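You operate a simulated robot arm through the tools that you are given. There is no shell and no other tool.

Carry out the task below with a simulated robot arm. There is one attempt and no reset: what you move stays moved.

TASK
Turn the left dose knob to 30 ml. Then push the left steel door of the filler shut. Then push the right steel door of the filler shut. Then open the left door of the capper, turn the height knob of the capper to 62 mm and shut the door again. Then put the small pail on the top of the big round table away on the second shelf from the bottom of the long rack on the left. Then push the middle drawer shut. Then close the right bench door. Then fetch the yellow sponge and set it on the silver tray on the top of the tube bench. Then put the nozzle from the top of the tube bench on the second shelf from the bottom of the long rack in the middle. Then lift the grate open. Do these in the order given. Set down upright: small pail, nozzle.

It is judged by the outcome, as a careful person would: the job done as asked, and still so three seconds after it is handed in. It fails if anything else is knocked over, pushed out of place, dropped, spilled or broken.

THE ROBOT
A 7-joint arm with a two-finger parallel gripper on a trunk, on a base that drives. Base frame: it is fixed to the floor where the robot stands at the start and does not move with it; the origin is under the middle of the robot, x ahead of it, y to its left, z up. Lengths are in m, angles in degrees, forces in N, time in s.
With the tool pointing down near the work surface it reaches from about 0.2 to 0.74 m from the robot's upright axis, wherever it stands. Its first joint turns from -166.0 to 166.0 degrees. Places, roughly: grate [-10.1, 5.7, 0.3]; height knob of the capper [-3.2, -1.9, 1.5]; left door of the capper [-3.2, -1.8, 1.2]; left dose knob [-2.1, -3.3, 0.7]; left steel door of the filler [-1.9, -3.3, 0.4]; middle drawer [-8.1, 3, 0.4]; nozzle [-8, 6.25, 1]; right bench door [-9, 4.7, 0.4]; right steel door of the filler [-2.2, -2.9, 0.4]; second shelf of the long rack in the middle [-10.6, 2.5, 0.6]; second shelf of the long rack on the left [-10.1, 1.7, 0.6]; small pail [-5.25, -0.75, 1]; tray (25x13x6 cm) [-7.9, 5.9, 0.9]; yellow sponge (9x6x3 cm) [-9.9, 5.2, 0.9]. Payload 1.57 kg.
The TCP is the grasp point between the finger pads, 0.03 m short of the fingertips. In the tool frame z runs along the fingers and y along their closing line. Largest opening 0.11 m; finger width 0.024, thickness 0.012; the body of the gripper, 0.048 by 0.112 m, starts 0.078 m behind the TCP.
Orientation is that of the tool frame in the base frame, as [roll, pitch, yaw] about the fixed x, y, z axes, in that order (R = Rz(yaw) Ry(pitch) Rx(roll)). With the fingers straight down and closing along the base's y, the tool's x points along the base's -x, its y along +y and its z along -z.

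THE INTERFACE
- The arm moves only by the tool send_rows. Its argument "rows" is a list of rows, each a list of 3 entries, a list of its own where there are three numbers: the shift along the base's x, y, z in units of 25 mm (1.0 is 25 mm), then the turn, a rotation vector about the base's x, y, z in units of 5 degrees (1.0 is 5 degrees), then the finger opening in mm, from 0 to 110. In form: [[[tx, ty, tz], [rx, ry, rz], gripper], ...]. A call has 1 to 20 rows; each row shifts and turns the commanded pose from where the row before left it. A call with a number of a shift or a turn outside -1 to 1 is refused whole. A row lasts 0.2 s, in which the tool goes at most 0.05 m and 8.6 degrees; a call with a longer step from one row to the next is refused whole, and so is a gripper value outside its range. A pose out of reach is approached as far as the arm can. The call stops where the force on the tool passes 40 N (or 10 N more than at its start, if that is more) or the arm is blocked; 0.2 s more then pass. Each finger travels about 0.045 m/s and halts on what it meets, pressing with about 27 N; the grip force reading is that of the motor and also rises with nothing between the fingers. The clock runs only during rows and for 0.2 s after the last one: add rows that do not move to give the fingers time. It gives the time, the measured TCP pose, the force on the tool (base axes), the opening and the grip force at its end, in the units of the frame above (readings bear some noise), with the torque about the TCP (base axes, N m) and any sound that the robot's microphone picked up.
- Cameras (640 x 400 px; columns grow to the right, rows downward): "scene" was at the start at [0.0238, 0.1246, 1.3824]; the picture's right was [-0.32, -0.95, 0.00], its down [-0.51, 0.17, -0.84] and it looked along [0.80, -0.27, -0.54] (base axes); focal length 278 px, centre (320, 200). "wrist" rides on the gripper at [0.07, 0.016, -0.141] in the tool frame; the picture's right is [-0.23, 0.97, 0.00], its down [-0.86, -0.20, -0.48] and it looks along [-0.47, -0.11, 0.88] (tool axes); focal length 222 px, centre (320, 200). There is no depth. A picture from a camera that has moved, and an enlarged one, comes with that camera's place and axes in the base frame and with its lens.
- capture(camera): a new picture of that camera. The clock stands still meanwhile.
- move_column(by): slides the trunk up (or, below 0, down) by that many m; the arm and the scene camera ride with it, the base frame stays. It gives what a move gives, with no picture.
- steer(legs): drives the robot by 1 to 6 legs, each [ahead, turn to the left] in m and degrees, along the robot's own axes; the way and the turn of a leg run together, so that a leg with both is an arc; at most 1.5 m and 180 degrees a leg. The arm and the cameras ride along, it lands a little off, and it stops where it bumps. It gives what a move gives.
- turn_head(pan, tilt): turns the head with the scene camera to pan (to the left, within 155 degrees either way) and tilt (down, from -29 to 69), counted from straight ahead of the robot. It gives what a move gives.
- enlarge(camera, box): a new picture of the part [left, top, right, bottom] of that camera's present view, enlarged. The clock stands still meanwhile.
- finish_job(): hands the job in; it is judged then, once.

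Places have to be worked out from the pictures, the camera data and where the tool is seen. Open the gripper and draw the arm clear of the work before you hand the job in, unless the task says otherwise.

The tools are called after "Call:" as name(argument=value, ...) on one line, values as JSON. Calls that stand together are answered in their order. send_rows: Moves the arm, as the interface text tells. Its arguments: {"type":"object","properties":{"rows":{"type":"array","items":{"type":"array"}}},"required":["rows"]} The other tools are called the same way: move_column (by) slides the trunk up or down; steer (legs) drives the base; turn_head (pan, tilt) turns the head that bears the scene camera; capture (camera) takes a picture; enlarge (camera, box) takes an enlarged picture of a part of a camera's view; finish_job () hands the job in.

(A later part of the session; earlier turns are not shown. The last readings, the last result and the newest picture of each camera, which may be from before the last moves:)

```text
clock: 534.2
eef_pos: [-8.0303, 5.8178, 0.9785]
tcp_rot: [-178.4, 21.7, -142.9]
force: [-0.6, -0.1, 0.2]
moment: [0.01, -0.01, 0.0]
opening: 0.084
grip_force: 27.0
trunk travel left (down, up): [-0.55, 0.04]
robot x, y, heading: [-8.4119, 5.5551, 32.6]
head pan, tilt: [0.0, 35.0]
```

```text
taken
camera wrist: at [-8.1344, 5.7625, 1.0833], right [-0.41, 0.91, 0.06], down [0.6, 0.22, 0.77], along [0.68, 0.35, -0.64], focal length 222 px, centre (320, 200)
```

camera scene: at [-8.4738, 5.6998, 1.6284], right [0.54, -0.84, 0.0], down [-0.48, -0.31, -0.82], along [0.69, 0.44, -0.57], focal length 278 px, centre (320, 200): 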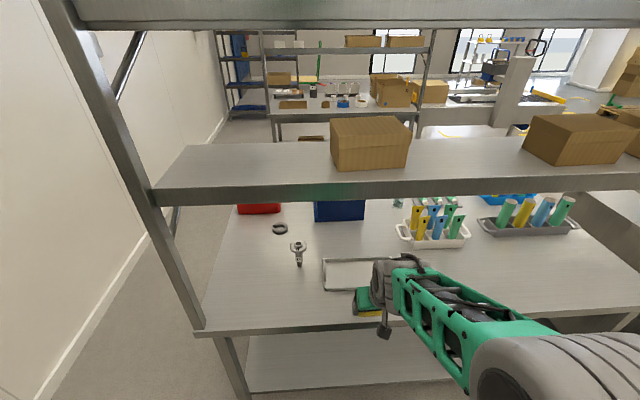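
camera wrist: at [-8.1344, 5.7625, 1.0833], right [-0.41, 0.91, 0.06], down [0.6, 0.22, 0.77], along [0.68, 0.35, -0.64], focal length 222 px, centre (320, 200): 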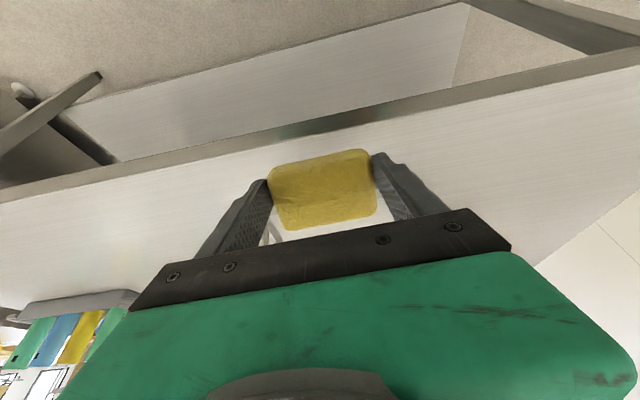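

Tilting worked, and the shelf with its boxes is undisturbed. I tilt 10° more and advance over the tray.

Call:
send_rows(rows=[[[0.3, 0.21, 0], [0.542, -0.84, 0], 60], [[0.5, 0.35, 0], [0.542, -0.84, 0], 60], [[0.77, 0.544, 0], [0, 0, 0], 60], [[0.77, 0.544, 0], [0, 0, 0], 60], [[0.77, 0.544, 0], [0, 0, 0], 60]])

Call:
capture(camera="wrist")

Call:
enlarge(camera="scene", box=[280, 210, 460, 340])

```text
clock: 535.5
eef_pos: [-7.9511, 5.8745, 0.9775]
tcp_rot: [-177.5, 31.7, -142.4]
force: [-0.4, 0.3, -0.9]
moment: [-0.01, 0.02, 0.01]
opening: 0.0836
grip_force: 27.5
trunk travel left (down, up): [-0.55, 0.04]
robot x, y, heading: [-8.4137, 5.5577, 32.5]
head pan, tilt: [0.0, 35.0]
```

```text
taken
camera wrist: at [-8.0696, 5.8092, 1.0611], right [-0.42, 0.9, 0.08], down [0.48, 0.15, 0.86], along [0.77, 0.41, -0.5], focal length 222 px, centre (320, 200)
```

wrist: 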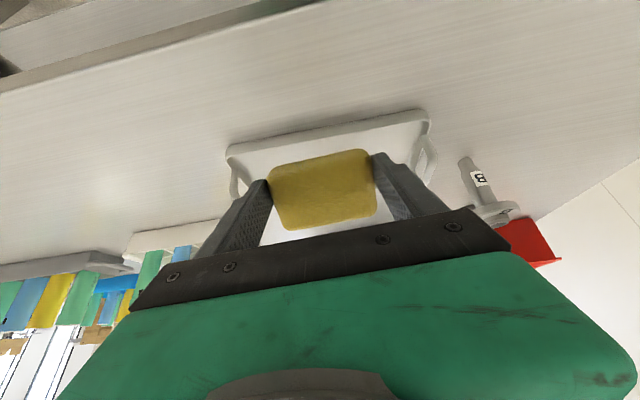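

```text
3.08 times, centred on (370, 275) of scene
camera zoom: at [-8.4735, 5.7, 1.6284], right [0.54, -0.84, 0.0], down [-0.48, -0.31, -0.82], along [0.69, 0.44, -0.57], focal length 854 px, centre (166, -31)
```

zoom: 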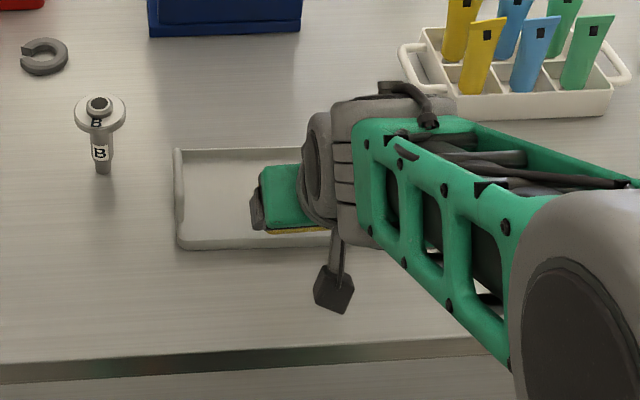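

The sponge is above the tray, laterally centred. I move 4.6 cm further in and lower until its near edge touches the tray.

Call:
send_rows(rows=[[[0.75, 0.53, 0], [0, 0, 0], 60], [[0.75, 0.53, 0], [0, 0, 0], 60], [[0, 0, -0.4], [0, 0, 0], 60], [[0, 0, -0.4], [0, 0, 0], 60], [[0, 0, -0.3], [0, 0, 0], 60], [[0, 0, -0.2], [0, 0, 0], 60], [[0, 0, 0], [0, 0, 0], 60]])

Call:
capture(camera="wrist")

Call:
enlarge(camera="scene", box=[280, 210, 460, 340])

```text
clock: 537.0
eef_pos: [-7.9144, 5.8986, 0.9461]
tcp_rot: [-177.4, 31.7, -142.4]
force: [0.6, 0.7, -0.4]
moment: [0.02, 0.03, 0.0]
opening: 0.0839
grip_force: 27.5
trunk travel left (down, up): [-0.55, 0.04]
robot x, y, heading: [-8.4172, 5.5583, 32.6]
head pan, tilt: [0.0, 35.0]
```

```text
taken
camera wrist: at [-8.032, 5.8339, 1.0295], right [-0.42, 0.9, 0.08], down [0.48, 0.15, 0.86], along [0.77, 0.41, -0.5], focal length 222 px, centre (320, 200)
```

wrist: 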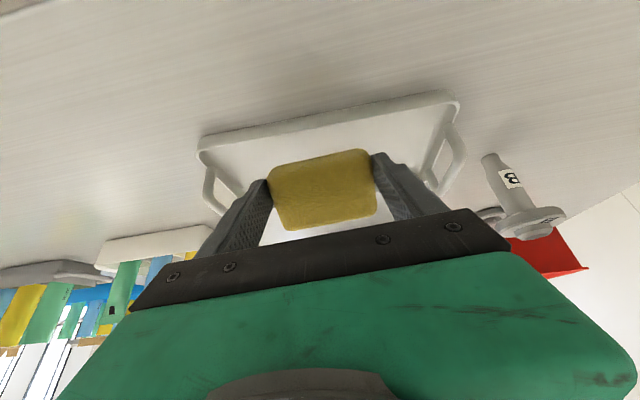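

```text
3.08 times, centred on (370, 275) of scene
camera zoom: at [-8.4736, 5.7, 1.6284], right [0.54, -0.84, 0.0], down [-0.48, -0.31, -0.82], along [0.69, 0.44, -0.57], focal length 854 px, centre (166, -31)
```

zoom: 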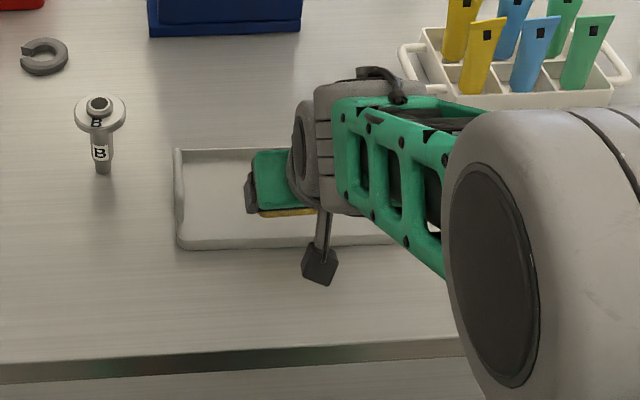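

The sponge is inside the tray outline. I lower further in small steps until contact.

Call:
send_rows(rows=[[[0, 0, -0.16], [0, 0, 0], 60], [[0, 0, -0.16], [0, 0, 0], 60], [[0, 0, -0.16], [0, 0, 0], 60], [[0, 0, 0], [0, 0, 0], 60]])

```text
clock: 538.0
eef_pos: [-7.9149, 5.8993, 0.9345]
tcp_rot: [-177.5, 31.7, -142.4]
force: [-1.4, -0.8, -0.8]
moment: [-0.02, 0.0, -0.01]
opening: 0.0837
grip_force: 27.3
trunk travel left (down, up): [-0.55, 0.04]
robot x, y, heading: [-8.4128, 5.5571, 32.6]
head pan, tilt: [0.0, 35.0]
```

Call:
send_rows(rows=[[[0, 0, -0.12], [0, 0, 0], 60], [[0, 0, -0.12], [0, 0, 0], 60], [[0, 0, -0.12], [0, 0, 0], 60], [[0, 0, 0], [0, 0, 0], 60]])

Call:
capture(camera="wrist")

```text
clock: 539.0
eef_pos: [-7.9144, 5.8968, 0.9257]
tcp_rot: [-177.5, 31.8, -142.4]
force: [0.6, 0.0, 0.2]
moment: [0.03, 0.02, 0.0]
opening: 0.0837
grip_force: 27.3
trunk travel left (down, up): [-0.55, 0.04]
robot x, y, heading: [-8.4107, 5.5576, 32.4]
head pan, tilt: [0.0, 35.0]
```

```text
taken
camera wrist: at [-8.0325, 5.8337, 1.0083], right [-0.42, 0.9, 0.08], down [0.48, 0.15, 0.86], along [0.77, 0.41, -0.5], focal length 222 px, centre (320, 200)
```

wrist: 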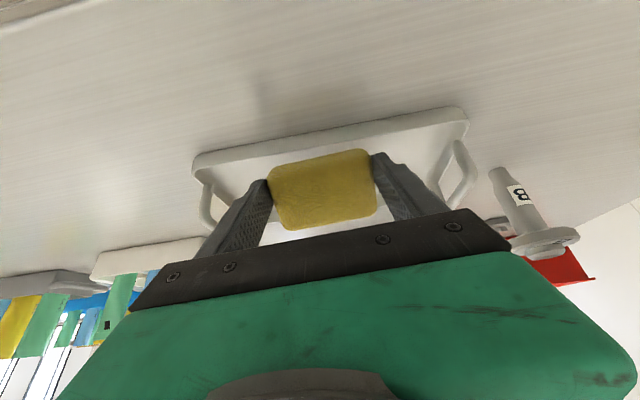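

No contact yet. I continue down in 3 mm steps.

Call:
send_rows(rows=[[[0, 0, -0.12], [0, 0, 0], 60], [[0, 0, -0.12], [0, 0, 0], 60], [[0, 0, -0.12], [0, 0, 0], 60], [[0, 0, -0.12], [0, 0, 0], 60], [[0, 0, 0], [0, 0, 0], 60]])

```text
clock: 540.2
eef_pos: [-7.914, 5.8989, 0.9125]
tcp_rot: [-177.5, 31.8, -142.5]
force: [2.0, 1.7, 4.0]
moment: [0.15, 0.03, -0.12]
opening: 0.0838
grip_force: 27.2
trunk travel left (down, up): [-0.55, 0.04]
robot x, y, heading: [-8.4168, 5.5556, 32.8]
head pan, tilt: [0.0, 35.0]
```

Contact (4 N). I open the fingers so the sponge settles flat in the tray, then back out upward along the tool.

Call:
send_rows(rows=[[[0, 0, 0], [0, 0, 0], 90], [[0, 0, 0], [0, 0, 0], 100], [[0, 0, 0], [0, 0, 0], 104], [[0, 0, 0], [0, 0, 0], 104], [[-0.2, -0.14, 0.6], [0, 0, 0], 104], [[-0.3, -0.2, 0.8], [0, 0, 0], 104], [[-0.5, -0.35, 0.6], [0, 0, 0], 104], [[-0.8, -0.55, 0.3], [0, 0, 0], 104]])

Call:
capture(camera="wrist")

Call:
enlarge(camera="scene", box=[280, 210, 460, 340])

```text
clock: 542.0
eef_pos: [-7.9624, 5.8681, 0.9703]
tcp_rot: [-177.5, 31.7, -142.4]
force: [0.4, 0.2, 0.8]
moment: [0.01, -0.01, 0.0]
opening: 0.1039
grip_force: 0.1
trunk travel left (down, up): [-0.55, 0.04]
robot x, y, heading: [-8.4123, 5.5547, 32.7]
head pan, tilt: [0.0, 35.0]
```

```text
taken
camera wrist: at [-8.079, 5.8043, 1.0528], right [-0.42, 0.9, 0.08], down [0.48, 0.15, 0.86], along [0.77, 0.41, -0.5], focal length 222 px, centre (320, 200)
```

wrist: 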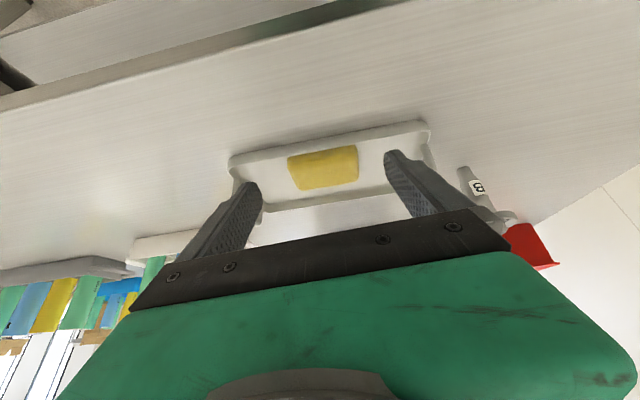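

```text
3.08 times, centred on (370, 275) of scene
camera zoom: at [-8.4739, 5.6997, 1.6284], right [0.54, -0.84, 0.0], down [-0.48, -0.31, -0.82], along [0.69, 0.44, -0.57], focal length 854 px, centre (166, -31)
```

zoom: 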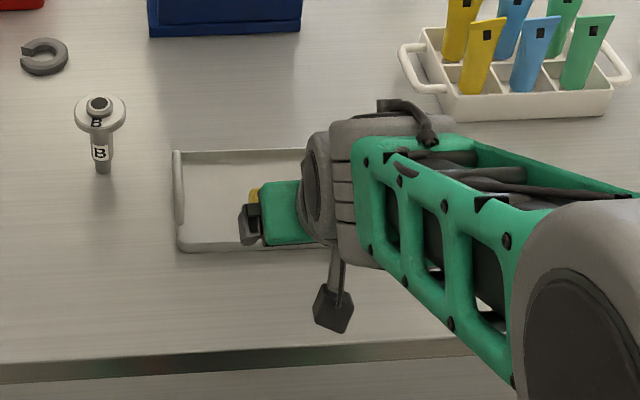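

The yellow sponge lies flat in the silver tray. Now the nozzle: I back the base 5 cm, raise the tool slightly, and move left while pitching up to 60° in front of the nozzle.

Call:
steer(legs=[[-0.05, 0]])

Call:
send_rows(rows=[[[0, 0, 0.6], [0, 0, 0], 80], [[0, 0, 0.6], [0, 0, 0], 60], [[-0.096, 0.912, 0], [0.306, -0.476, 0], 45], [[-0.096, 0.912, 0], [0.306, -0.476, 0], 45], [[-0.096, 0.912, 0], [0.306, -0.476, 0], 45], [[-0.096, 0.912, 0], [0.306, -0.476, 0], 45], [[-0.096, 0.912, 0], [0.306, -0.476, 0], 45], [[-0.096, 0.912, 0], [0.306, -0.476, 0], 45], [[-0.096, 0.912, 0], [0.306, -0.476, 0], 45], [[-0.096, 0.912, 0], [0.306, -0.476, 0], 45], [[-0.096, 0.912, 0], [0.306, -0.476, 0], 45], [[-0.096, 0.912, 0], [0.306, -0.476, 0], 45]])

Call:
capture(camera="wrist")

Call:
capture(camera="scene")

```text
clock: 543.0
eef_pos: [-8.0033, 5.842, 0.969]
tcp_rot: [-177.5, 31.7, -142.5]
force: [-0.4, 0.7, 0.3]
moment: [0.0, 0.0, 0.03]
opening: 0.1038
grip_force: 0.1
trunk travel left (down, up): [-0.55, 0.04]
robot x, y, heading: [-8.4562, 5.5269, 32.9]
head pan, tilt: [0.0, 35.0]
```

```text
clock: 545.6
eef_pos: [-8.0268, 6.0711, 1.0001]
tcp_rot: [-172.9, 59.8, -139.1]
force: [0.1, 0.2, 0.4]
moment: [0.01, -0.02, 0.0]
opening: 0.045
grip_force: 0.1
trunk travel left (down, up): [-0.55, 0.04]
robot x, y, heading: [-8.4487, 5.5271, 32.6]
head pan, tilt: [0.0, 35.0]
```

```text
taken
camera wrist: at [-8.1635, 5.9941, 1.0088], right [-0.47, 0.87, 0.14], down [0.09, -0.11, 0.99], along [0.88, 0.48, -0.03], focal length 222 px, centre (320, 200)
```

wrist: 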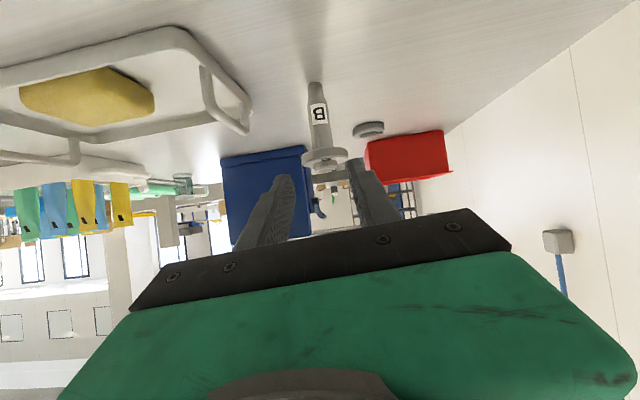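

```text
taken
camera scene: at [-8.5158, 5.6734, 1.6284], right [0.54, -0.84, 0.0], down [-0.48, -0.31, -0.82], along [0.69, 0.44, -0.57], focal length 278 px, centre (320, 200)
```

scene: 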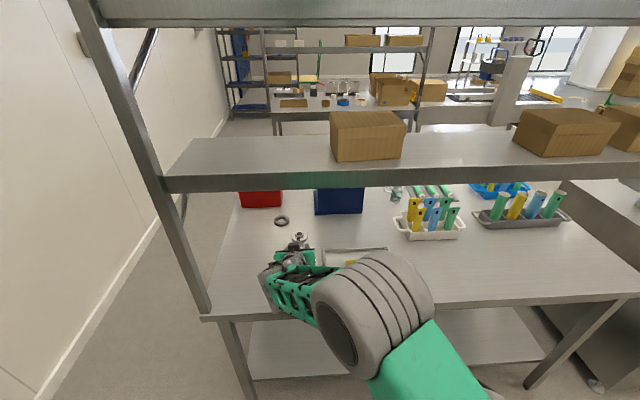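

The tool is pitched 60° right in front of the nozzle (axis ≈[-7.941,6.131]). I level the roll, open to 62 mm (wider than the flange), and advance down onto the shaft at z≈0.905.

Call:
send_rows(rows=[[[0, 0, 0], [0.598, 0.384, -0.409], 62], [[-0.05, 0.07, -0.7], [0, 0, 0], 62], [[-0.05, 0.07, -0.7], [0, 0, 0], 62], [[0.587, 0.377, -0.402], [0, 0, 0], 62], [[0.587, 0.377, -0.402], [0, 0, 0], 62], [[0.587, 0.377, -0.402], [0, 0, 0], 62]])

Call:
capture(camera="wrist")

Call:
enlarge(camera="scene", box=[220, 200, 400, 320])

```text
clock: 547.0
eef_pos: [-7.985, 6.1012, 0.9351]
tcp_rot: [-179.8, 60.1, -147.1]
force: [0.0, -0.1, -0.4]
moment: [-0.02, 0.0, 0.01]
opening: 0.0621
grip_force: 0.1
trunk travel left (down, up): [-0.55, 0.04]
robot x, y, heading: [-8.4556, 5.5309, 32.9]
head pan, tilt: [0.0, 35.0]
```

```text
taken
camera wrist: at [-8.1246, 6.0287, 0.9455], right [-0.43, 0.88, 0.2], down [0.12, -0.16, 0.98], along [0.89, 0.45, -0.03], focal length 222 px, centre (320, 200)
```

wrist: 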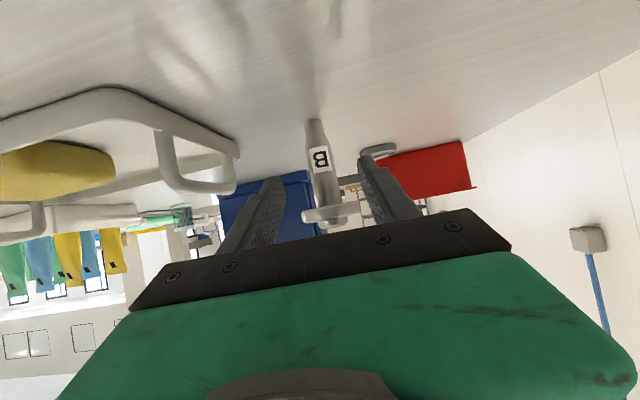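

```text
3.33 times, centred on (310, 260) of scene
camera zoom: at [-8.5157, 5.6732, 1.6284], right [0.54, -0.84, 0.0], down [-0.48, -0.31, -0.82], along [0.69, 0.44, -0.57], focal length 926 px, centre (353, 0)
```

zoom: 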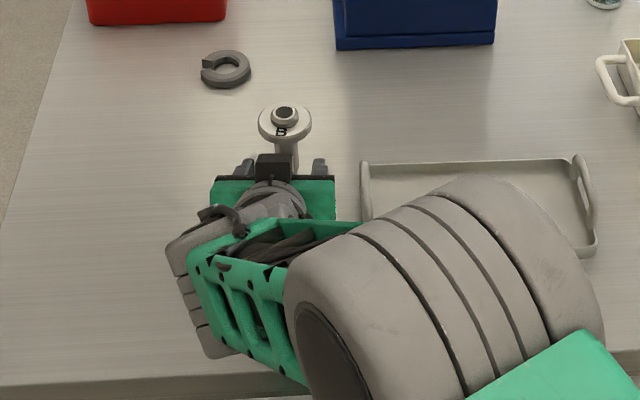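

The nozzle is centred between the fingers. I advance the last 6 cm and close gently on the shaft.

Call:
send_rows(rows=[[[0.587, 0.377, -0.402], [0, 0, 0], 62], [[0.587, 0.377, -0.402], [0, 0, 0], 62], [[0.587, 0.377, -0.402], [0, 0, 0], 62], [[0, 0, 0], [0, 0, 0], 62]])

Call:
capture(camera="wrist")

Call:
enlarge(camera="scene", box=[220, 200, 400, 320])

```text
clock: 548.0
eef_pos: [-7.943, 6.1298, 0.9051]
tcp_rot: [-180.0, 60.1, -147.1]
force: [-0.7, 0.0, -0.4]
moment: [0.0, 0.02, 0.0]
opening: 0.0618
grip_force: 0.1
trunk travel left (down, up): [-0.55, 0.04]
robot x, y, heading: [-8.454, 5.5291, 32.8]
head pan, tilt: [0.0, 35.0]
```

```text
taken
camera wrist: at [-8.0813, 6.0572, 0.9156], right [-0.43, 0.88, 0.2], down [0.12, -0.16, 0.98], along [0.89, 0.45, -0.03], focal length 222 px, centre (320, 200)
```

wrist: 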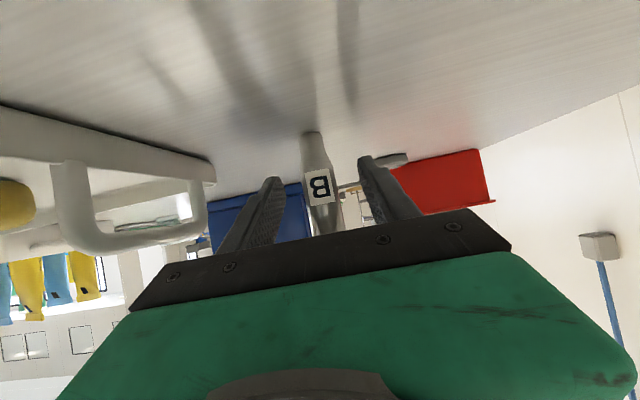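

```text
3.33 times, centred on (310, 260) of scene
camera zoom: at [-8.5156, 5.6732, 1.6284], right [0.54, -0.84, 0.0], down [-0.48, -0.31, -0.82], along [0.69, 0.44, -0.57], focal length 926 px, centre (353, 0)
```

zoom: 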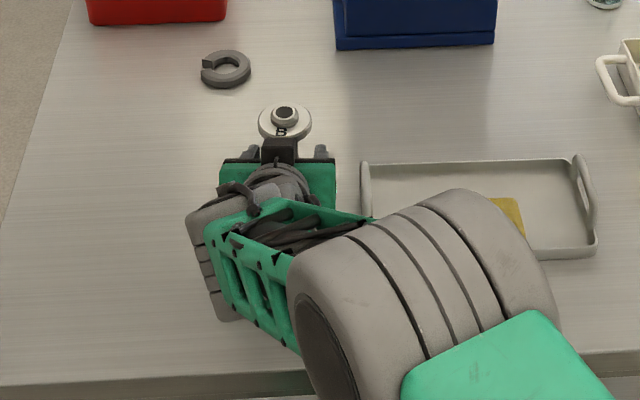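

The shaft is at the grasp point. I close the fingers.

Call:
send_rows(rows=[[[0, 0, 0], [0, 0, 0], 40], [[0, 0, 0], [0, 0, 0], 25], [[0, 0, 0], [0, 0, 0], 10], [[0, 0, 0], [0, 0, 0], 8], [[0, 0, 0], [0, 0, 0], 8]])

Call:
capture(camera="wrist")

Call:
enlarge(camera="scene", box=[220, 200, 400, 320])

```text
clock: 549.2
eef_pos: [-7.9413, 6.1295, 0.9044]
tcp_rot: [179.9, 60.1, -147.1]
force: [0.7, -0.1, 0.4]
moment: [0.0, 0.01, -0.02]
opening: 0.0254
grip_force: 27.2
trunk travel left (down, up): [-0.55, 0.04]
robot x, y, heading: [-8.4555, 5.533, 32.7]
head pan, tilt: [0.0, 35.0]
```

```text
taken
camera wrist: at [-8.0815, 6.057, 0.9158], right [-0.43, 0.88, 0.2], down [0.12, -0.16, 0.98], along [0.89, 0.45, -0.03], focal length 222 px, centre (320, 200)
```

wrist: 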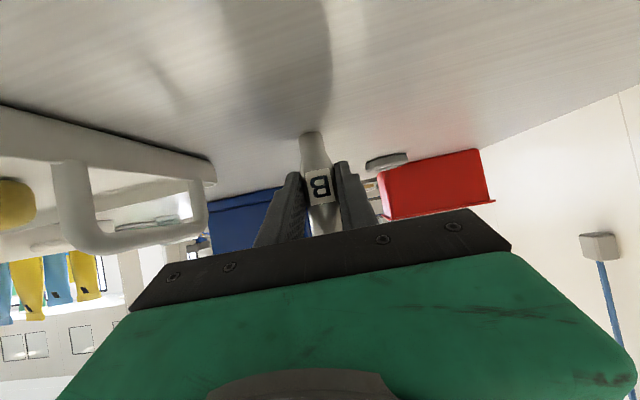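

```text
3.33 times, centred on (310, 260) of scene
camera zoom: at [-8.5157, 5.6731, 1.6284], right [0.54, -0.84, 0.0], down [-0.48, -0.31, -0.82], along [0.69, 0.44, -0.57], focal length 926 px, centre (353, 0)
```

zoom: 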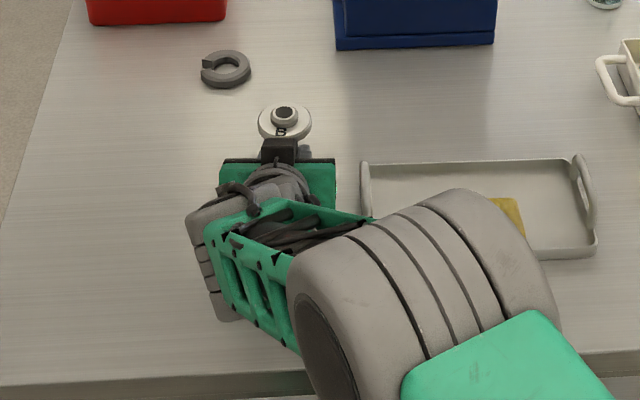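

The nozzle is gripped (25 mm shaft). I lift it 5 cm and verify it stays upright in the fingers.

Call:
send_rows(rows=[[[0, 0, 0.3], [0, 0, 0], 8], [[0, 0, 0.5], [0, 0, 0], 8], [[0, 0, 0.6], [0, 0, 0], 8], [[0, 0, 0.6], [0, 0, 0], 8]])

Call:
capture(camera="wrist")

Call:
enlarge(camera="scene", box=[220, 180, 400, 320])

```text
clock: 550.2
eef_pos: [-7.9408, 6.1296, 0.9547]
tcp_rot: [180.0, 60.1, -147.1]
force: [0.4, -0.1, -2.3]
moment: [-0.02, 0.02, -0.02]
opening: 0.0255
grip_force: 26.8
trunk travel left (down, up): [-0.55, 0.04]
robot x, y, heading: [-8.4529, 5.5289, 32.8]
head pan, tilt: [0.0, 35.0]
```

```text
taken
camera wrist: at [-8.0815, 6.0571, 0.9652], right [-0.43, 0.88, 0.2], down [0.12, -0.16, 0.98], along [0.89, 0.45, -0.03], focal length 222 px, centre (320, 200)
```

wrist: 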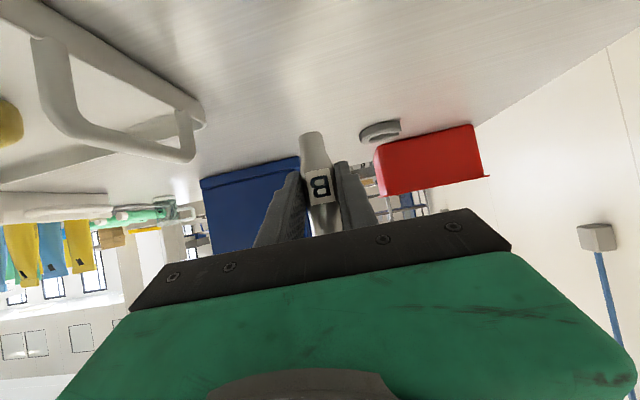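

```text
2.86 times, centred on (310, 250) of scene
camera zoom: at [-8.5157, 5.6731, 1.6284], right [0.54, -0.84, 0.0], down [-0.48, -0.31, -0.82], along [0.69, 0.44, -0.57], focal length 793 px, centre (349, 57)
```

zoom: 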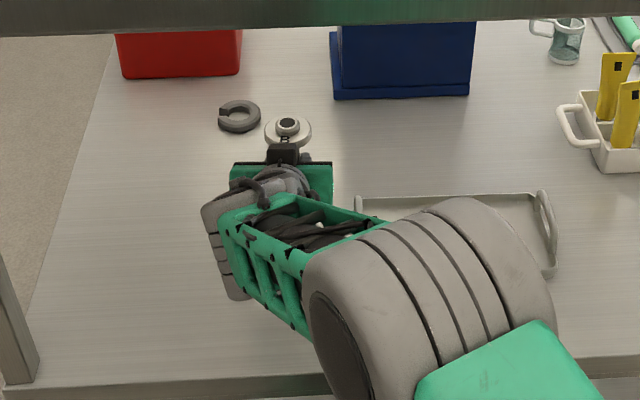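

The nozzle is held upright (≈0.25 kg). I back away from the tube bench and drive back along the aisle, around the panel end.

Call:
steer(legs=[[-0.45, 0], [0, -81]])

Call:
turn_head(pan=0, tilt=20)

Call:
capture(camera="scene")

```text
clock: 556.2
eef_pos: [-8.145, 4.9132, 0.9543]
tcp_rot: [-180.0, 60.2, 135.2]
force: [0.3, -0.5, -2.5]
moment: [0.02, 0.02, -0.01]
opening: 0.0253
grip_force: 26.8
trunk travel left (down, up): [-0.55, 0.04]
robot x, y, heading: [-8.8428, 5.2886, -45.0]
head pan, tilt: [0.0, 35.0]
```

```text
clock: 557.0
eef_pos: [-8.1453, 4.913, 0.9543]
tcp_rot: [-179.9, 60.0, 135.3]
force: [0.4, -0.9, -2.8]
moment: [0.0, 0.07, 0.01]
opening: 0.0254
grip_force: 26.8
trunk travel left (down, up): [-0.55, 0.04]
robot x, y, heading: [-8.837, 5.2864, -45.0]
head pan, tilt: [0.0, 20.0]
```

```text
taken
camera scene: at [-8.7087, 5.3703, 1.6522], right [-0.71, -0.71, 0.0], down [-0.24, 0.24, -0.94], along [0.66, -0.66, -0.34], focal length 278 px, centre (320, 200)
```

scene: 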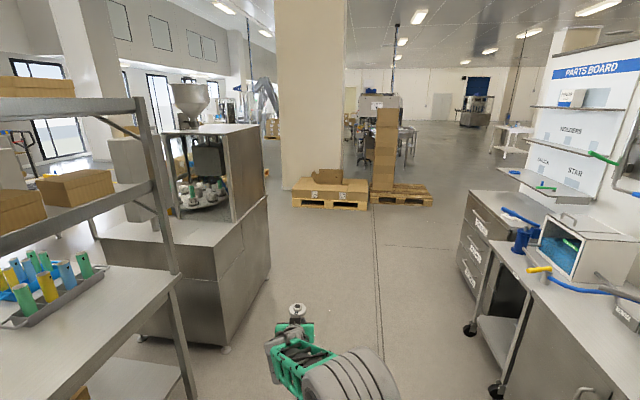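

The aisle is clear. I drive on to the bench's south end and around it.

Call:
steer(legs=[[0, -3.2], [1.15, 0], [1.15, 0], [0, -34], [1.48, 0]])

Call:
turn_head(pan=-50, tilt=20)

Call:
capture(camera="scene")

```text
clock: 577.5
eef_pos: [-6.8486, 1.3358, 0.954]
tcp_rot: [-179.9, 60.1, 95.0]
force: [0.4, 0.0, -2.1]
moment: [0.01, -0.01, 0.01]
opening: 0.0253
grip_force: 26.8
trunk travel left (down, up): [-0.55, 0.04]
robot x, y, heading: [-7.1387, 2.0702, -85.1]
head pan, tilt: [0.0, 20.0]
```

```text
clock: 578.7
eef_pos: [-6.8488, 1.3359, 0.9546]
tcp_rot: [-179.9, 60.1, 95.0]
force: [-0.3, -0.5, -1.4]
moment: [0.05, 0.01, 0.02]
opening: 0.0254
grip_force: 27.2
trunk travel left (down, up): [-0.55, 0.04]
robot x, y, heading: [-7.1393, 2.0679, -85.3]
head pan, tilt: [-50.0, 20.0]
```

```text
taken
camera scene: at [-7.0571, 2.0745, 1.6522], right [-0.71, 0.71, 0.0], down [0.24, 0.24, -0.94], along [-0.67, -0.66, -0.34], focal length 278 px, centre (320, 200)
```

scene: 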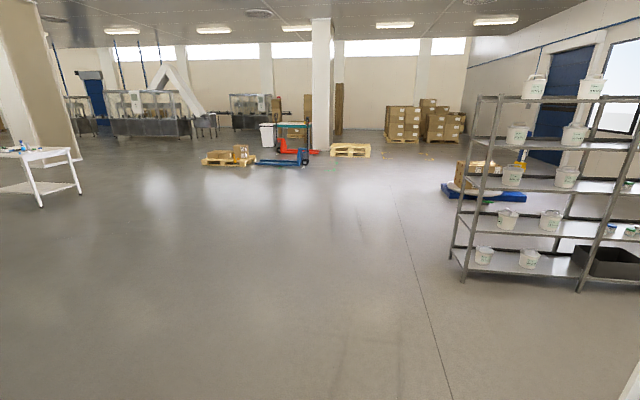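

Clear ahead. I drive to the rack aisle entrance, then up the aisle to the middle rack.

Call:
steer(legs=[[0, -62.7], [0.78, 0], [0.76, 0], [0, -92.5]])

Call:
turn_head(pan=15, tilt=20)

Call:
capture(camera="scene")

```text
clock: 593.2
eef_pos: [-8.9673, 1.8535, 0.9535]
tcp_rot: [-179.9, 60.0, -63.2]
force: [0.0, -0.2, -2.5]
moment: [-0.03, -0.03, 0.0]
opening: 0.0251
grip_force: 27.4
trunk travel left (down, up): [-0.55, 0.04]
robot x, y, heading: [-8.4247, 1.2785, 116.5]
head pan, tilt: [-50.0, 20.0]
```

```text
clock: 594.6
eef_pos: [-8.9679, 1.8534, 0.9533]
tcp_rot: [-179.8, 60.0, -63.3]
force: [0.7, -0.2, -2.4]
moment: [-0.03, -0.01, 0.05]
opening: 0.0254
grip_force: 26.9
trunk travel left (down, up): [-0.55, 0.04]
robot x, y, heading: [-8.4263, 1.2774, 116.5]
head pan, tilt: [15.0, 20.0]
```

```text
taken
camera scene: at [-8.6004, 1.2245, 1.6522], right [0.75, 0.66, 0.0], down [0.23, -0.26, -0.94], along [-0.62, 0.7, -0.34], focal length 278 px, centre (320, 200)
```

scene: 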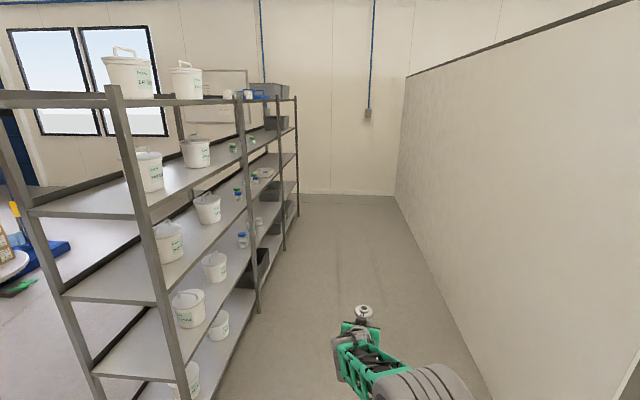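

I drive up the aisle and turn to face the middle rack.

Call:
steer(legs=[[0, 3.8], [1.17, 0], [1.16, 0], [0, 95]])

Call:
turn_head(pan=0, tilt=30)

Call:
capture(camera="scene")

```text
clock: 610.8
eef_pos: [-10.1736, 2.6603, 0.9541]
tcp_rot: [-179.9, 60.1, 38.6]
force: [0.1, -0.1, -2.3]
moment: [-0.02, 0.0, 0.0]
opening: 0.0253
grip_force: 26.9
trunk travel left (down, up): [-0.55, 0.04]
robot x, y, heading: [-9.7229, 3.3089, -141.7]
head pan, tilt: [15.0, 20.0]
```

```text
clock: 611.6
eef_pos: [-10.1741, 2.6607, 0.9529]
tcp_rot: [-179.9, 60.1, 38.6]
force: [0.7, 0.7, -1.9]
moment: [0.03, -0.04, -0.01]
opening: 0.0254
grip_force: 26.9
trunk travel left (down, up): [-0.55, 0.04]
robot x, y, heading: [-9.7241, 3.3099, -141.7]
head pan, tilt: [0.0, 30.0]
```

```text
taken
camera scene: at [-9.6519, 3.1662, 1.6362], right [-0.62, 0.78, 0.0], down [0.39, 0.31, -0.87], along [-0.68, -0.54, -0.5], focal length 278 px, centre (320, 200)
```

scene: 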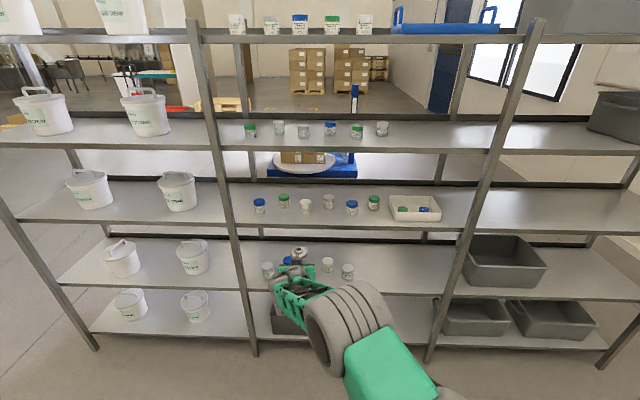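

The middle rack's second shelf has jars on the left half and free space on its right (around u≈1.72). I move the nozzle right in front of that spot and lower the trunk 29 cm.

Call:
send_rows(rows=[[[-0.676, 0.957, 0], [0, 0, 0], 8], [[-0.676, 0.957, 0], [0, 0, 0], 8], [[-0.676, 0.957, 0], [0, 0, 0], 8], [[-0.676, 0.957, 0], [0, 0, 0], 8], [[-0.676, 0.957, 0], [0, 0, 0], 8], [[-0.676, 0.957, 0], [0, 0, 0], 8], [[-0.676, 0.957, 0], [0, 0, 0], 8], [[-0.676, 0.957, 0], [0, 0, 0], 8], [[-0.676, 0.957, 0], [0, 0, 0], 8], [[-0.676, 0.957, 0], [0, 0, 0], 8], [[-0.676, 0.957, 0], [0, 0, 0], 8], [[-0.676, 0.957, 0], [0, 0, 0], 8], [[-0.676, 0.957, 0], [0, 0, 0], 8], [[-0.676, 0.957, 0], [0, 0, 0], 8]])

Call:
move_column(by=-0.29)

Call:
turn_head(pan=0, tilt=30)

Call:
capture(camera="scene")

Call:
capture(camera="wrist")

```text
clock: 614.6
eef_pos: [-10.4122, 2.9974, 0.952]
tcp_rot: [-180.0, 60.0, 38.5]
force: [0.3, -0.4, -1.5]
moment: [0.03, -0.01, 0.03]
opening: 0.0253
grip_force: 26.7
trunk travel left (down, up): [-0.55, 0.04]
robot x, y, heading: [-9.7213, 3.3087, -141.9]
head pan, tilt: [0.0, 30.0]
```

```text
clock: 617.5
eef_pos: [-10.4112, 2.9968, 0.6626]
tcp_rot: [-179.9, 60.1, 38.5]
force: [1.0, -0.7, -3.1]
moment: [0.02, -0.05, -0.01]
opening: 0.0255
grip_force: 26.6
trunk travel left (down, up): [-0.26, 0.33]
robot x, y, heading: [-9.7243, 3.3045, -141.4]
head pan, tilt: [0.0, 30.0]
```

```text
clock: 618.1
eef_pos: [-10.4118, 2.9958, 0.6628]
tcp_rot: [-179.9, 60.0, 38.5]
force: [1.1, 0.4, -1.8]
moment: [0.01, -0.02, 0.0]
opening: 0.0255
grip_force: 27.1
trunk travel left (down, up): [-0.26, 0.33]
robot x, y, heading: [-9.7233, 3.309, -141.7]
head pan, tilt: [0.0, 30.0]
```

```text
taken
camera scene: at [-9.652, 3.1666, 1.3462], right [-0.62, 0.78, 0.0], down [0.39, 0.31, -0.87], along [-0.68, -0.54, -0.5], focal length 278 px, centre (320, 200)
```

scene: 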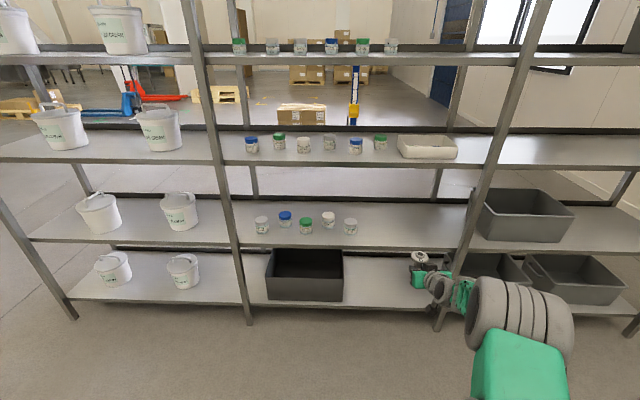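

```text
taken
camera wrist: at [-10.277, 3.0818, 0.6729], right [0.52, -0.83, 0.2], down [-0.13, 0.15, 0.98], along [-0.85, -0.53, -0.03], focal length 222 px, centre (320, 200)
```

wrist: 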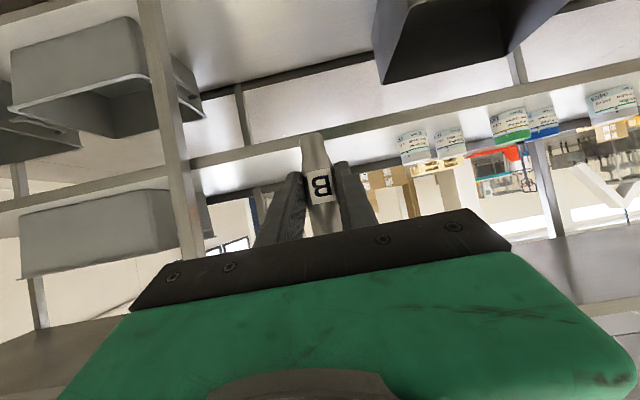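

The free right half of the shelf is straight ahead (u≈1.72). The nozzle base is ~4 cm above shelf level; I drive 33 cm forward.

Call:
steer(legs=[[0.33, 0]])

Call:
capture(camera="scene")

Call:
capture(camera="wrist")

```text
clock: 620.3
eef_pos: [-10.677, 2.7844, 0.6636]
tcp_rot: [180.0, 60.1, 38.6]
force: [-0.5, -0.2, -1.7]
moment: [0.03, -0.02, -0.01]
opening: 0.0252
grip_force: 27.0
trunk travel left (down, up): [-0.26, 0.33]
robot x, y, heading: [-9.9895, 3.097, -141.5]
head pan, tilt: [0.0, 30.0]
```

```text
taken
camera scene: at [-9.9185, 2.9555, 1.3462], right [-0.62, 0.78, 0.0], down [0.39, 0.31, -0.87], along [-0.68, -0.54, -0.5], focal length 278 px, centre (320, 200)
```

scene: 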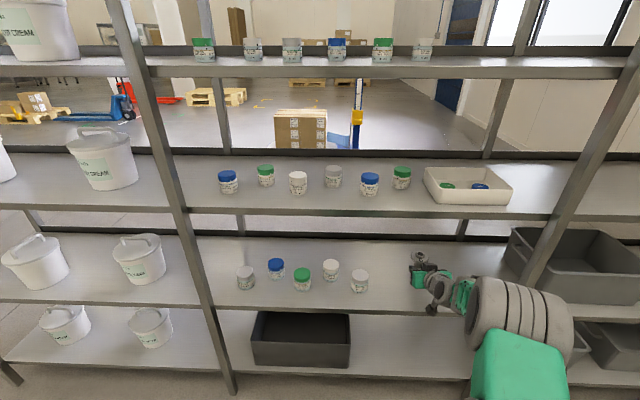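

```text
taken
camera wrist: at [-10.5435, 2.8697, 0.6729], right [0.52, -0.83, 0.2], down [-0.13, 0.15, 0.98], along [-0.84, -0.53, -0.03], focal length 222 px, centre (320, 200)
```

wrist: 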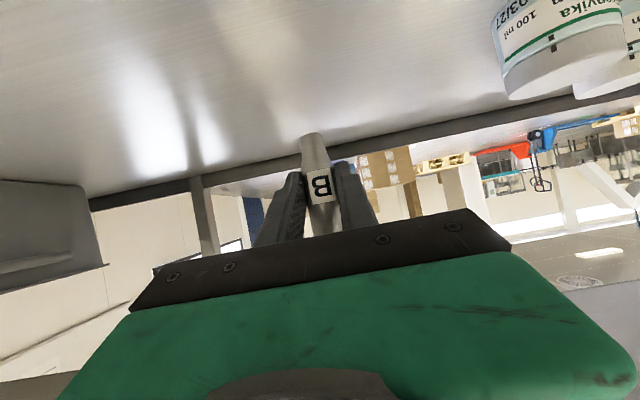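

The nozzle is over the free part of the second shelf. I lower it gently.

Call:
send_rows(rows=[[[0, 0, -0.3], [0, 0, 0], 8], [[0, 0, -0.3], [0, 0, 0], 8], [[0, 0, -0.3], [0, 0, 0], 8], [[0, 0, -0.2], [0, 0, 0], 8], [[0, 0, 0], [0, 0, 0], 8]])

Call:
capture(camera="wrist")

```text
clock: 621.5
eef_pos: [-10.6775, 2.7847, 0.6351]
tcp_rot: [-179.9, 60.0, 38.6]
force: [0.0, -0.1, -1.5]
moment: [0.04, -0.03, 0.0]
opening: 0.0251
grip_force: 27.0
trunk travel left (down, up): [-0.26, 0.33]
robot x, y, heading: [-9.9917, 3.096, -141.6]
head pan, tilt: [0.0, 30.0]
```

```text
taken
camera wrist: at [-10.5433, 2.8699, 0.6452], right [0.52, -0.83, 0.2], down [-0.13, 0.15, 0.98], along [-0.84, -0.53, -0.03], focal length 222 px, centre (320, 200)
```

wrist: 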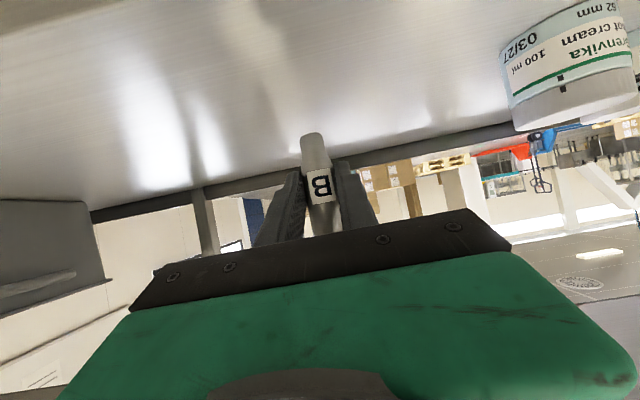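

Still hanging. I lower in 3 mm steps.

Call:
send_rows(rows=[[[0, 0, -0.12], [0, 0, 0], 8], [[0, 0, -0.12], [0, 0, 0], 8], [[0, 0, -0.12], [0, 0, 0], 8], [[0, 0, -0.12], [0, 0, 0], 8], [[0, 0, 0], [0, 0, 0], 8]])

```text
clock: 622.7
eef_pos: [-10.6781, 2.7852, 0.6227]
tcp_rot: [-180.0, 60.0, 38.6]
force: [0.1, 0.5, -2.8]
moment: [0.04, -0.01, 0.0]
opening: 0.0253
grip_force: 27.1
trunk travel left (down, up): [-0.26, 0.33]
robot x, y, heading: [-9.9917, 3.0959, -141.5]
head pan, tilt: [0.0, 30.0]
```

Call:
send_rows(rows=[[[0, 0, -0.1], [0, 0, 0], 8], [[0, 0, -0.1], [0, 0, 0], 8], [[0, 0, -0.1], [0, 0, 0], 8], [[0, 0, 0], [0, 0, 0], 8]])

Call:
capture(camera="wrist")

```text
clock: 623.7
eef_pos: [-10.677, 2.7853, 0.6161]
tcp_rot: [-180.0, 60.0, 38.5]
force: [0.3, 0.4, -3.0]
moment: [-0.01, -0.04, 0.03]
opening: 0.0254
grip_force: 26.8
trunk travel left (down, up): [-0.26, 0.33]
robot x, y, heading: [-9.9896, 3.0961, -141.8]
head pan, tilt: [0.0, 30.0]
```

```text
taken
camera wrist: at [-10.5429, 2.8698, 0.6264], right [0.52, -0.83, 0.2], down [-0.13, 0.15, 0.98], along [-0.84, -0.53, -0.03], focal length 222 px, centre (320, 200)
```

wrist: 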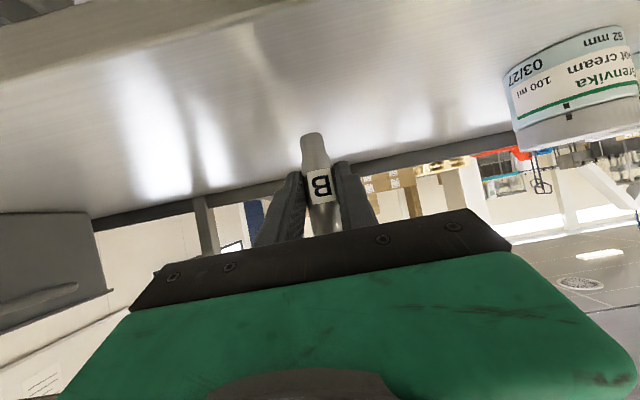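

Not yet in contact; I continue in 2 mm steps.

Call:
send_rows(rows=[[[0, 0, -0.08], [0, 0, 0], 8], [[0, 0, -0.08], [0, 0, 0], 8], [[0, 0, -0.08], [0, 0, 0], 8], [[0, 0, 0], [0, 0, 0], 8]])

```text
clock: 624.7
eef_pos: [-10.6768, 2.7852, 0.6104]
tcp_rot: [180.0, 60.0, 38.5]
force: [0.4, 0.0, -2.3]
moment: [0.0, -0.02, 0.0]
opening: 0.0252
grip_force: 27.4
trunk travel left (down, up): [-0.26, 0.33]
robot x, y, heading: [-9.988, 3.0976, -141.3]
head pan, tilt: [0.0, 30.0]
```

Call:
send_rows(rows=[[[0, 0, -0.08], [0, 0, 0], 8], [[0, 0, -0.08], [0, 0, 0], 8], [[0, 0, -0.08], [0, 0, 0], 8], [[0, 0, 0], [0, 0, 0], 8]])

```text
clock: 625.7
eef_pos: [-10.678, 2.785, 0.6038]
tcp_rot: [-180.0, 60.0, 38.7]
force: [-0.2, -0.9, -2.7]
moment: [0.04, -0.05, -0.01]
opening: 0.0252
grip_force: 27.5
trunk travel left (down, up): [-0.26, 0.33]
robot x, y, heading: [-9.9904, 3.0945, -141.5]
head pan, tilt: [0.0, 30.0]
```

Call:
send_rows(rows=[[[0, 0, -0.08], [0, 0, 0], 8], [[0, 0, -0.08], [0, 0, 0], 8], [[0, 0, 0], [0, 0, 0], 8]])

Call:
capture(camera="wrist")

Call:
enlarge(camera="scene", box=[350, 220, 500, 330])

```text
clock: 626.5
eef_pos: [-10.6778, 2.7843, 0.6009]
tcp_rot: [180.0, 60.0, 38.6]
force: [-0.2, 0.0, -1.4]
moment: [0.02, -0.03, -0.02]
opening: 0.0252
grip_force: 26.7
trunk travel left (down, up): [-0.26, 0.33]
robot x, y, heading: [-9.9901, 3.0985, -141.7]
head pan, tilt: [0.0, 30.0]
```

```text
taken
camera wrist: at [-10.5434, 2.8694, 0.6101], right [0.52, -0.83, 0.2], down [-0.13, 0.15, 0.98], along [-0.84, -0.53, -0.03], focal length 222 px, centre (320, 200)
```

wrist: 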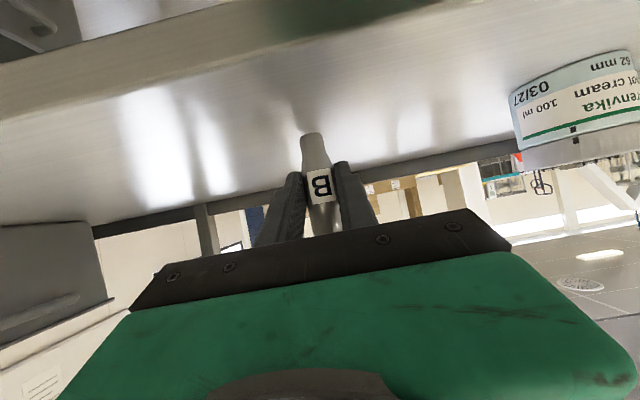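

```text
3.64 times, centred on (425, 275) of scene
camera zoom: at [-9.9187, 2.9554, 1.3462], right [-0.62, 0.78, 0.0], down [0.39, 0.31, -0.87], along [-0.68, -0.54, -0.5], focal length 1010 px, centre (-62, -73)
```

zoom: 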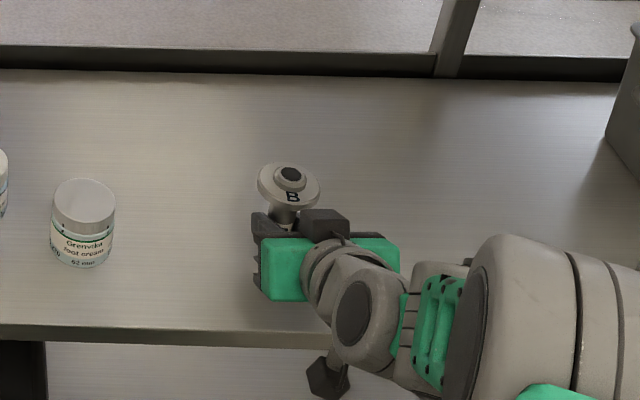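

Call:
send_rows(rows=[[[0, 0, -0.08], [0, 0, 0], 8], [[0, 0, -0.08], [0, 0, 0], 8], [[0, 0, 0], [0, 0, 0], 8]])

```text
clock: 627.3
eef_pos: [-10.6775, 2.7854, 0.596]
tcp_rot: [-180.0, 60.1, 38.6]
force: [0.4, -0.5, -0.1]
moment: [-0.07, -0.03, 0.03]
opening: 0.0253
grip_force: 26.9
trunk travel left (down, up): [-0.26, 0.33]
robot x, y, heading: [-9.9897, 3.0956, -141.8]
head pan, tilt: [0.0, 30.0]
```

The weight is coming off (force ≈ 0). One more millimetre to seat it.

Call:
send_rows(rows=[[[0, 0, -0.05], [0, 0, 0], 8], [[0, 0, 0], [0, 0, 0], 8]])

```text
clock: 627.9
eef_pos: [-10.6788, 2.7846, 0.5949]
tcp_rot: [-179.9, 60.3, 38.6]
force: [1.1, -1.6, 5.0]
moment: [-0.06, -0.05, 0.04]
opening: 0.0253
grip_force: 27.4
trunk travel left (down, up): [-0.26, 0.33]
robot x, y, heading: [-9.984, 3.0973, -141.8]
head pan, tilt: [0.0, 30.0]
```

It's seated. I open the fingers slowly to 64 mm (wider than the flange) and check that it stands.

Call:
send_rows(rows=[[[0, 0, 0.02], [0, 0, 0], 27], [[0, 0, 0], [0, 0, 0], 30], [[0, 0, 0], [0, 0, 0], 40], [[0, 0, 0], [0, 0, 0], 55], [[0, 0, 0], [0, 0, 0], 66], [[0, 0, 0], [0, 0, 0], 66]])

Call:
capture(camera="wrist")

Call:
enlarge(camera="scene", box=[350, 220, 500, 330])

```text
clock: 629.3
eef_pos: [-10.6784, 2.7856, 0.5956]
tcp_rot: [180.0, 60.1, 38.6]
force: [1.0, -0.8, -0.7]
moment: [0.02, -0.01, 0.02]
opening: 0.0658
grip_force: 0.0
trunk travel left (down, up): [-0.26, 0.33]
robot x, y, heading: [-9.9883, 3.0959, -141.5]
head pan, tilt: [0.0, 30.0]
```

```text
taken
camera wrist: at [-10.5434, 2.8699, 0.6049], right [0.52, -0.83, 0.2], down [-0.13, 0.15, 0.98], along [-0.84, -0.53, -0.03], focal length 222 px, centre (320, 200)
```

wrist: 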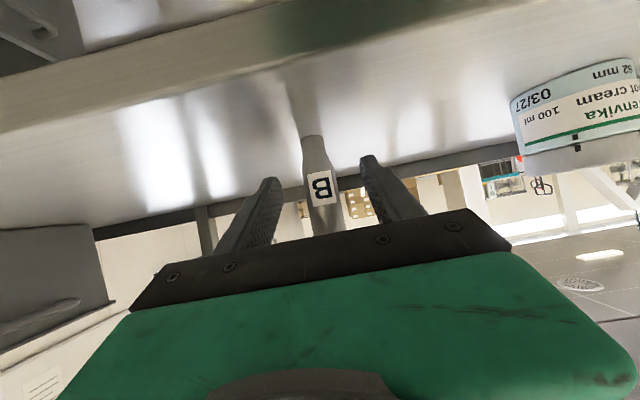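

```text
3.64 times, centred on (425, 275) of scene
camera zoom: at [-9.9184, 2.9555, 1.3462], right [-0.62, 0.78, 0.0], down [0.39, 0.31, -0.87], along [-0.68, -0.54, -0.5], focal length 1010 px, centre (-62, -73)
```

zoom: 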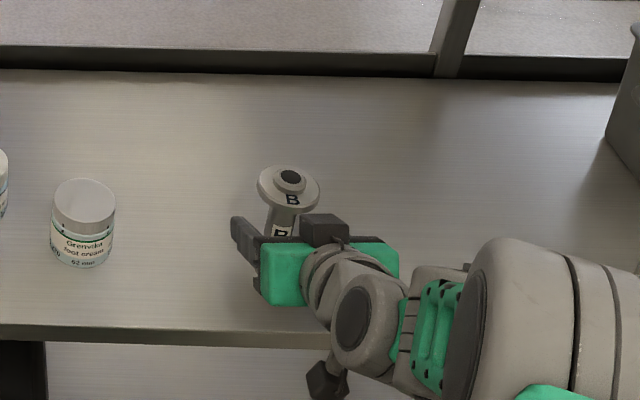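

The nozzle stands upright by itself. I withdraw straight back along the tool axis.

Call:
send_rows(rows=[[[0.3, 0.24, 0.22], [0, 0, 0], 66], [[0.45, 0.36, 0.33], [0, 0, 0], 66], [[0.54, 0.43, 0.4], [0, 0, 0], 66], [[0.54, 0.43, 0.4], [0, 0, 0], 66], [[0.6, 0.48, 0.3], [0, 0, 0], 66], [[0.7, 0.55, 0.2], [0, 0, 0], 66]])

Call:
capture(camera="wrist")

Call:
enlarge(camera="scene", box=[350, 220, 500, 330])

```text
clock: 630.7
eef_pos: [-10.6001, 2.8478, 0.6406]
tcp_rot: [179.9, 60.1, 38.6]
force: [-0.9, 0.1, 0.0]
moment: [0.01, 0.04, 0.02]
opening: 0.0658
grip_force: 0.0
trunk travel left (down, up): [-0.26, 0.33]
robot x, y, heading: [-9.9876, 3.0997, -141.7]
head pan, tilt: [0.0, 30.0]
```

```text
taken
camera wrist: at [-10.4654, 2.9325, 0.6508], right [0.52, -0.83, 0.2], down [-0.13, 0.15, 0.98], along [-0.84, -0.53, -0.03], focal length 222 px, centre (320, 200)
```

wrist: 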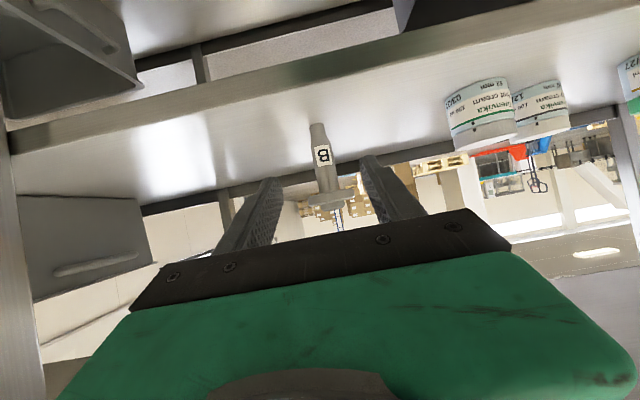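

```text
3.64 times, centred on (425, 275) of scene
camera zoom: at [-9.9186, 2.9554, 1.3462], right [-0.62, 0.78, 0.0], down [0.39, 0.31, -0.87], along [-0.68, -0.54, -0.5], focal length 1010 px, centre (-62, -73)
```

zoom: 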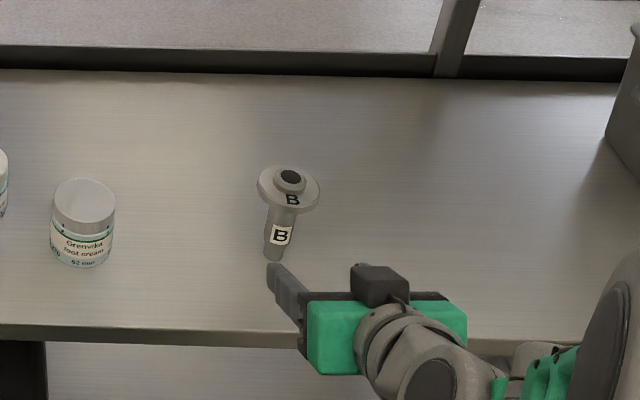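

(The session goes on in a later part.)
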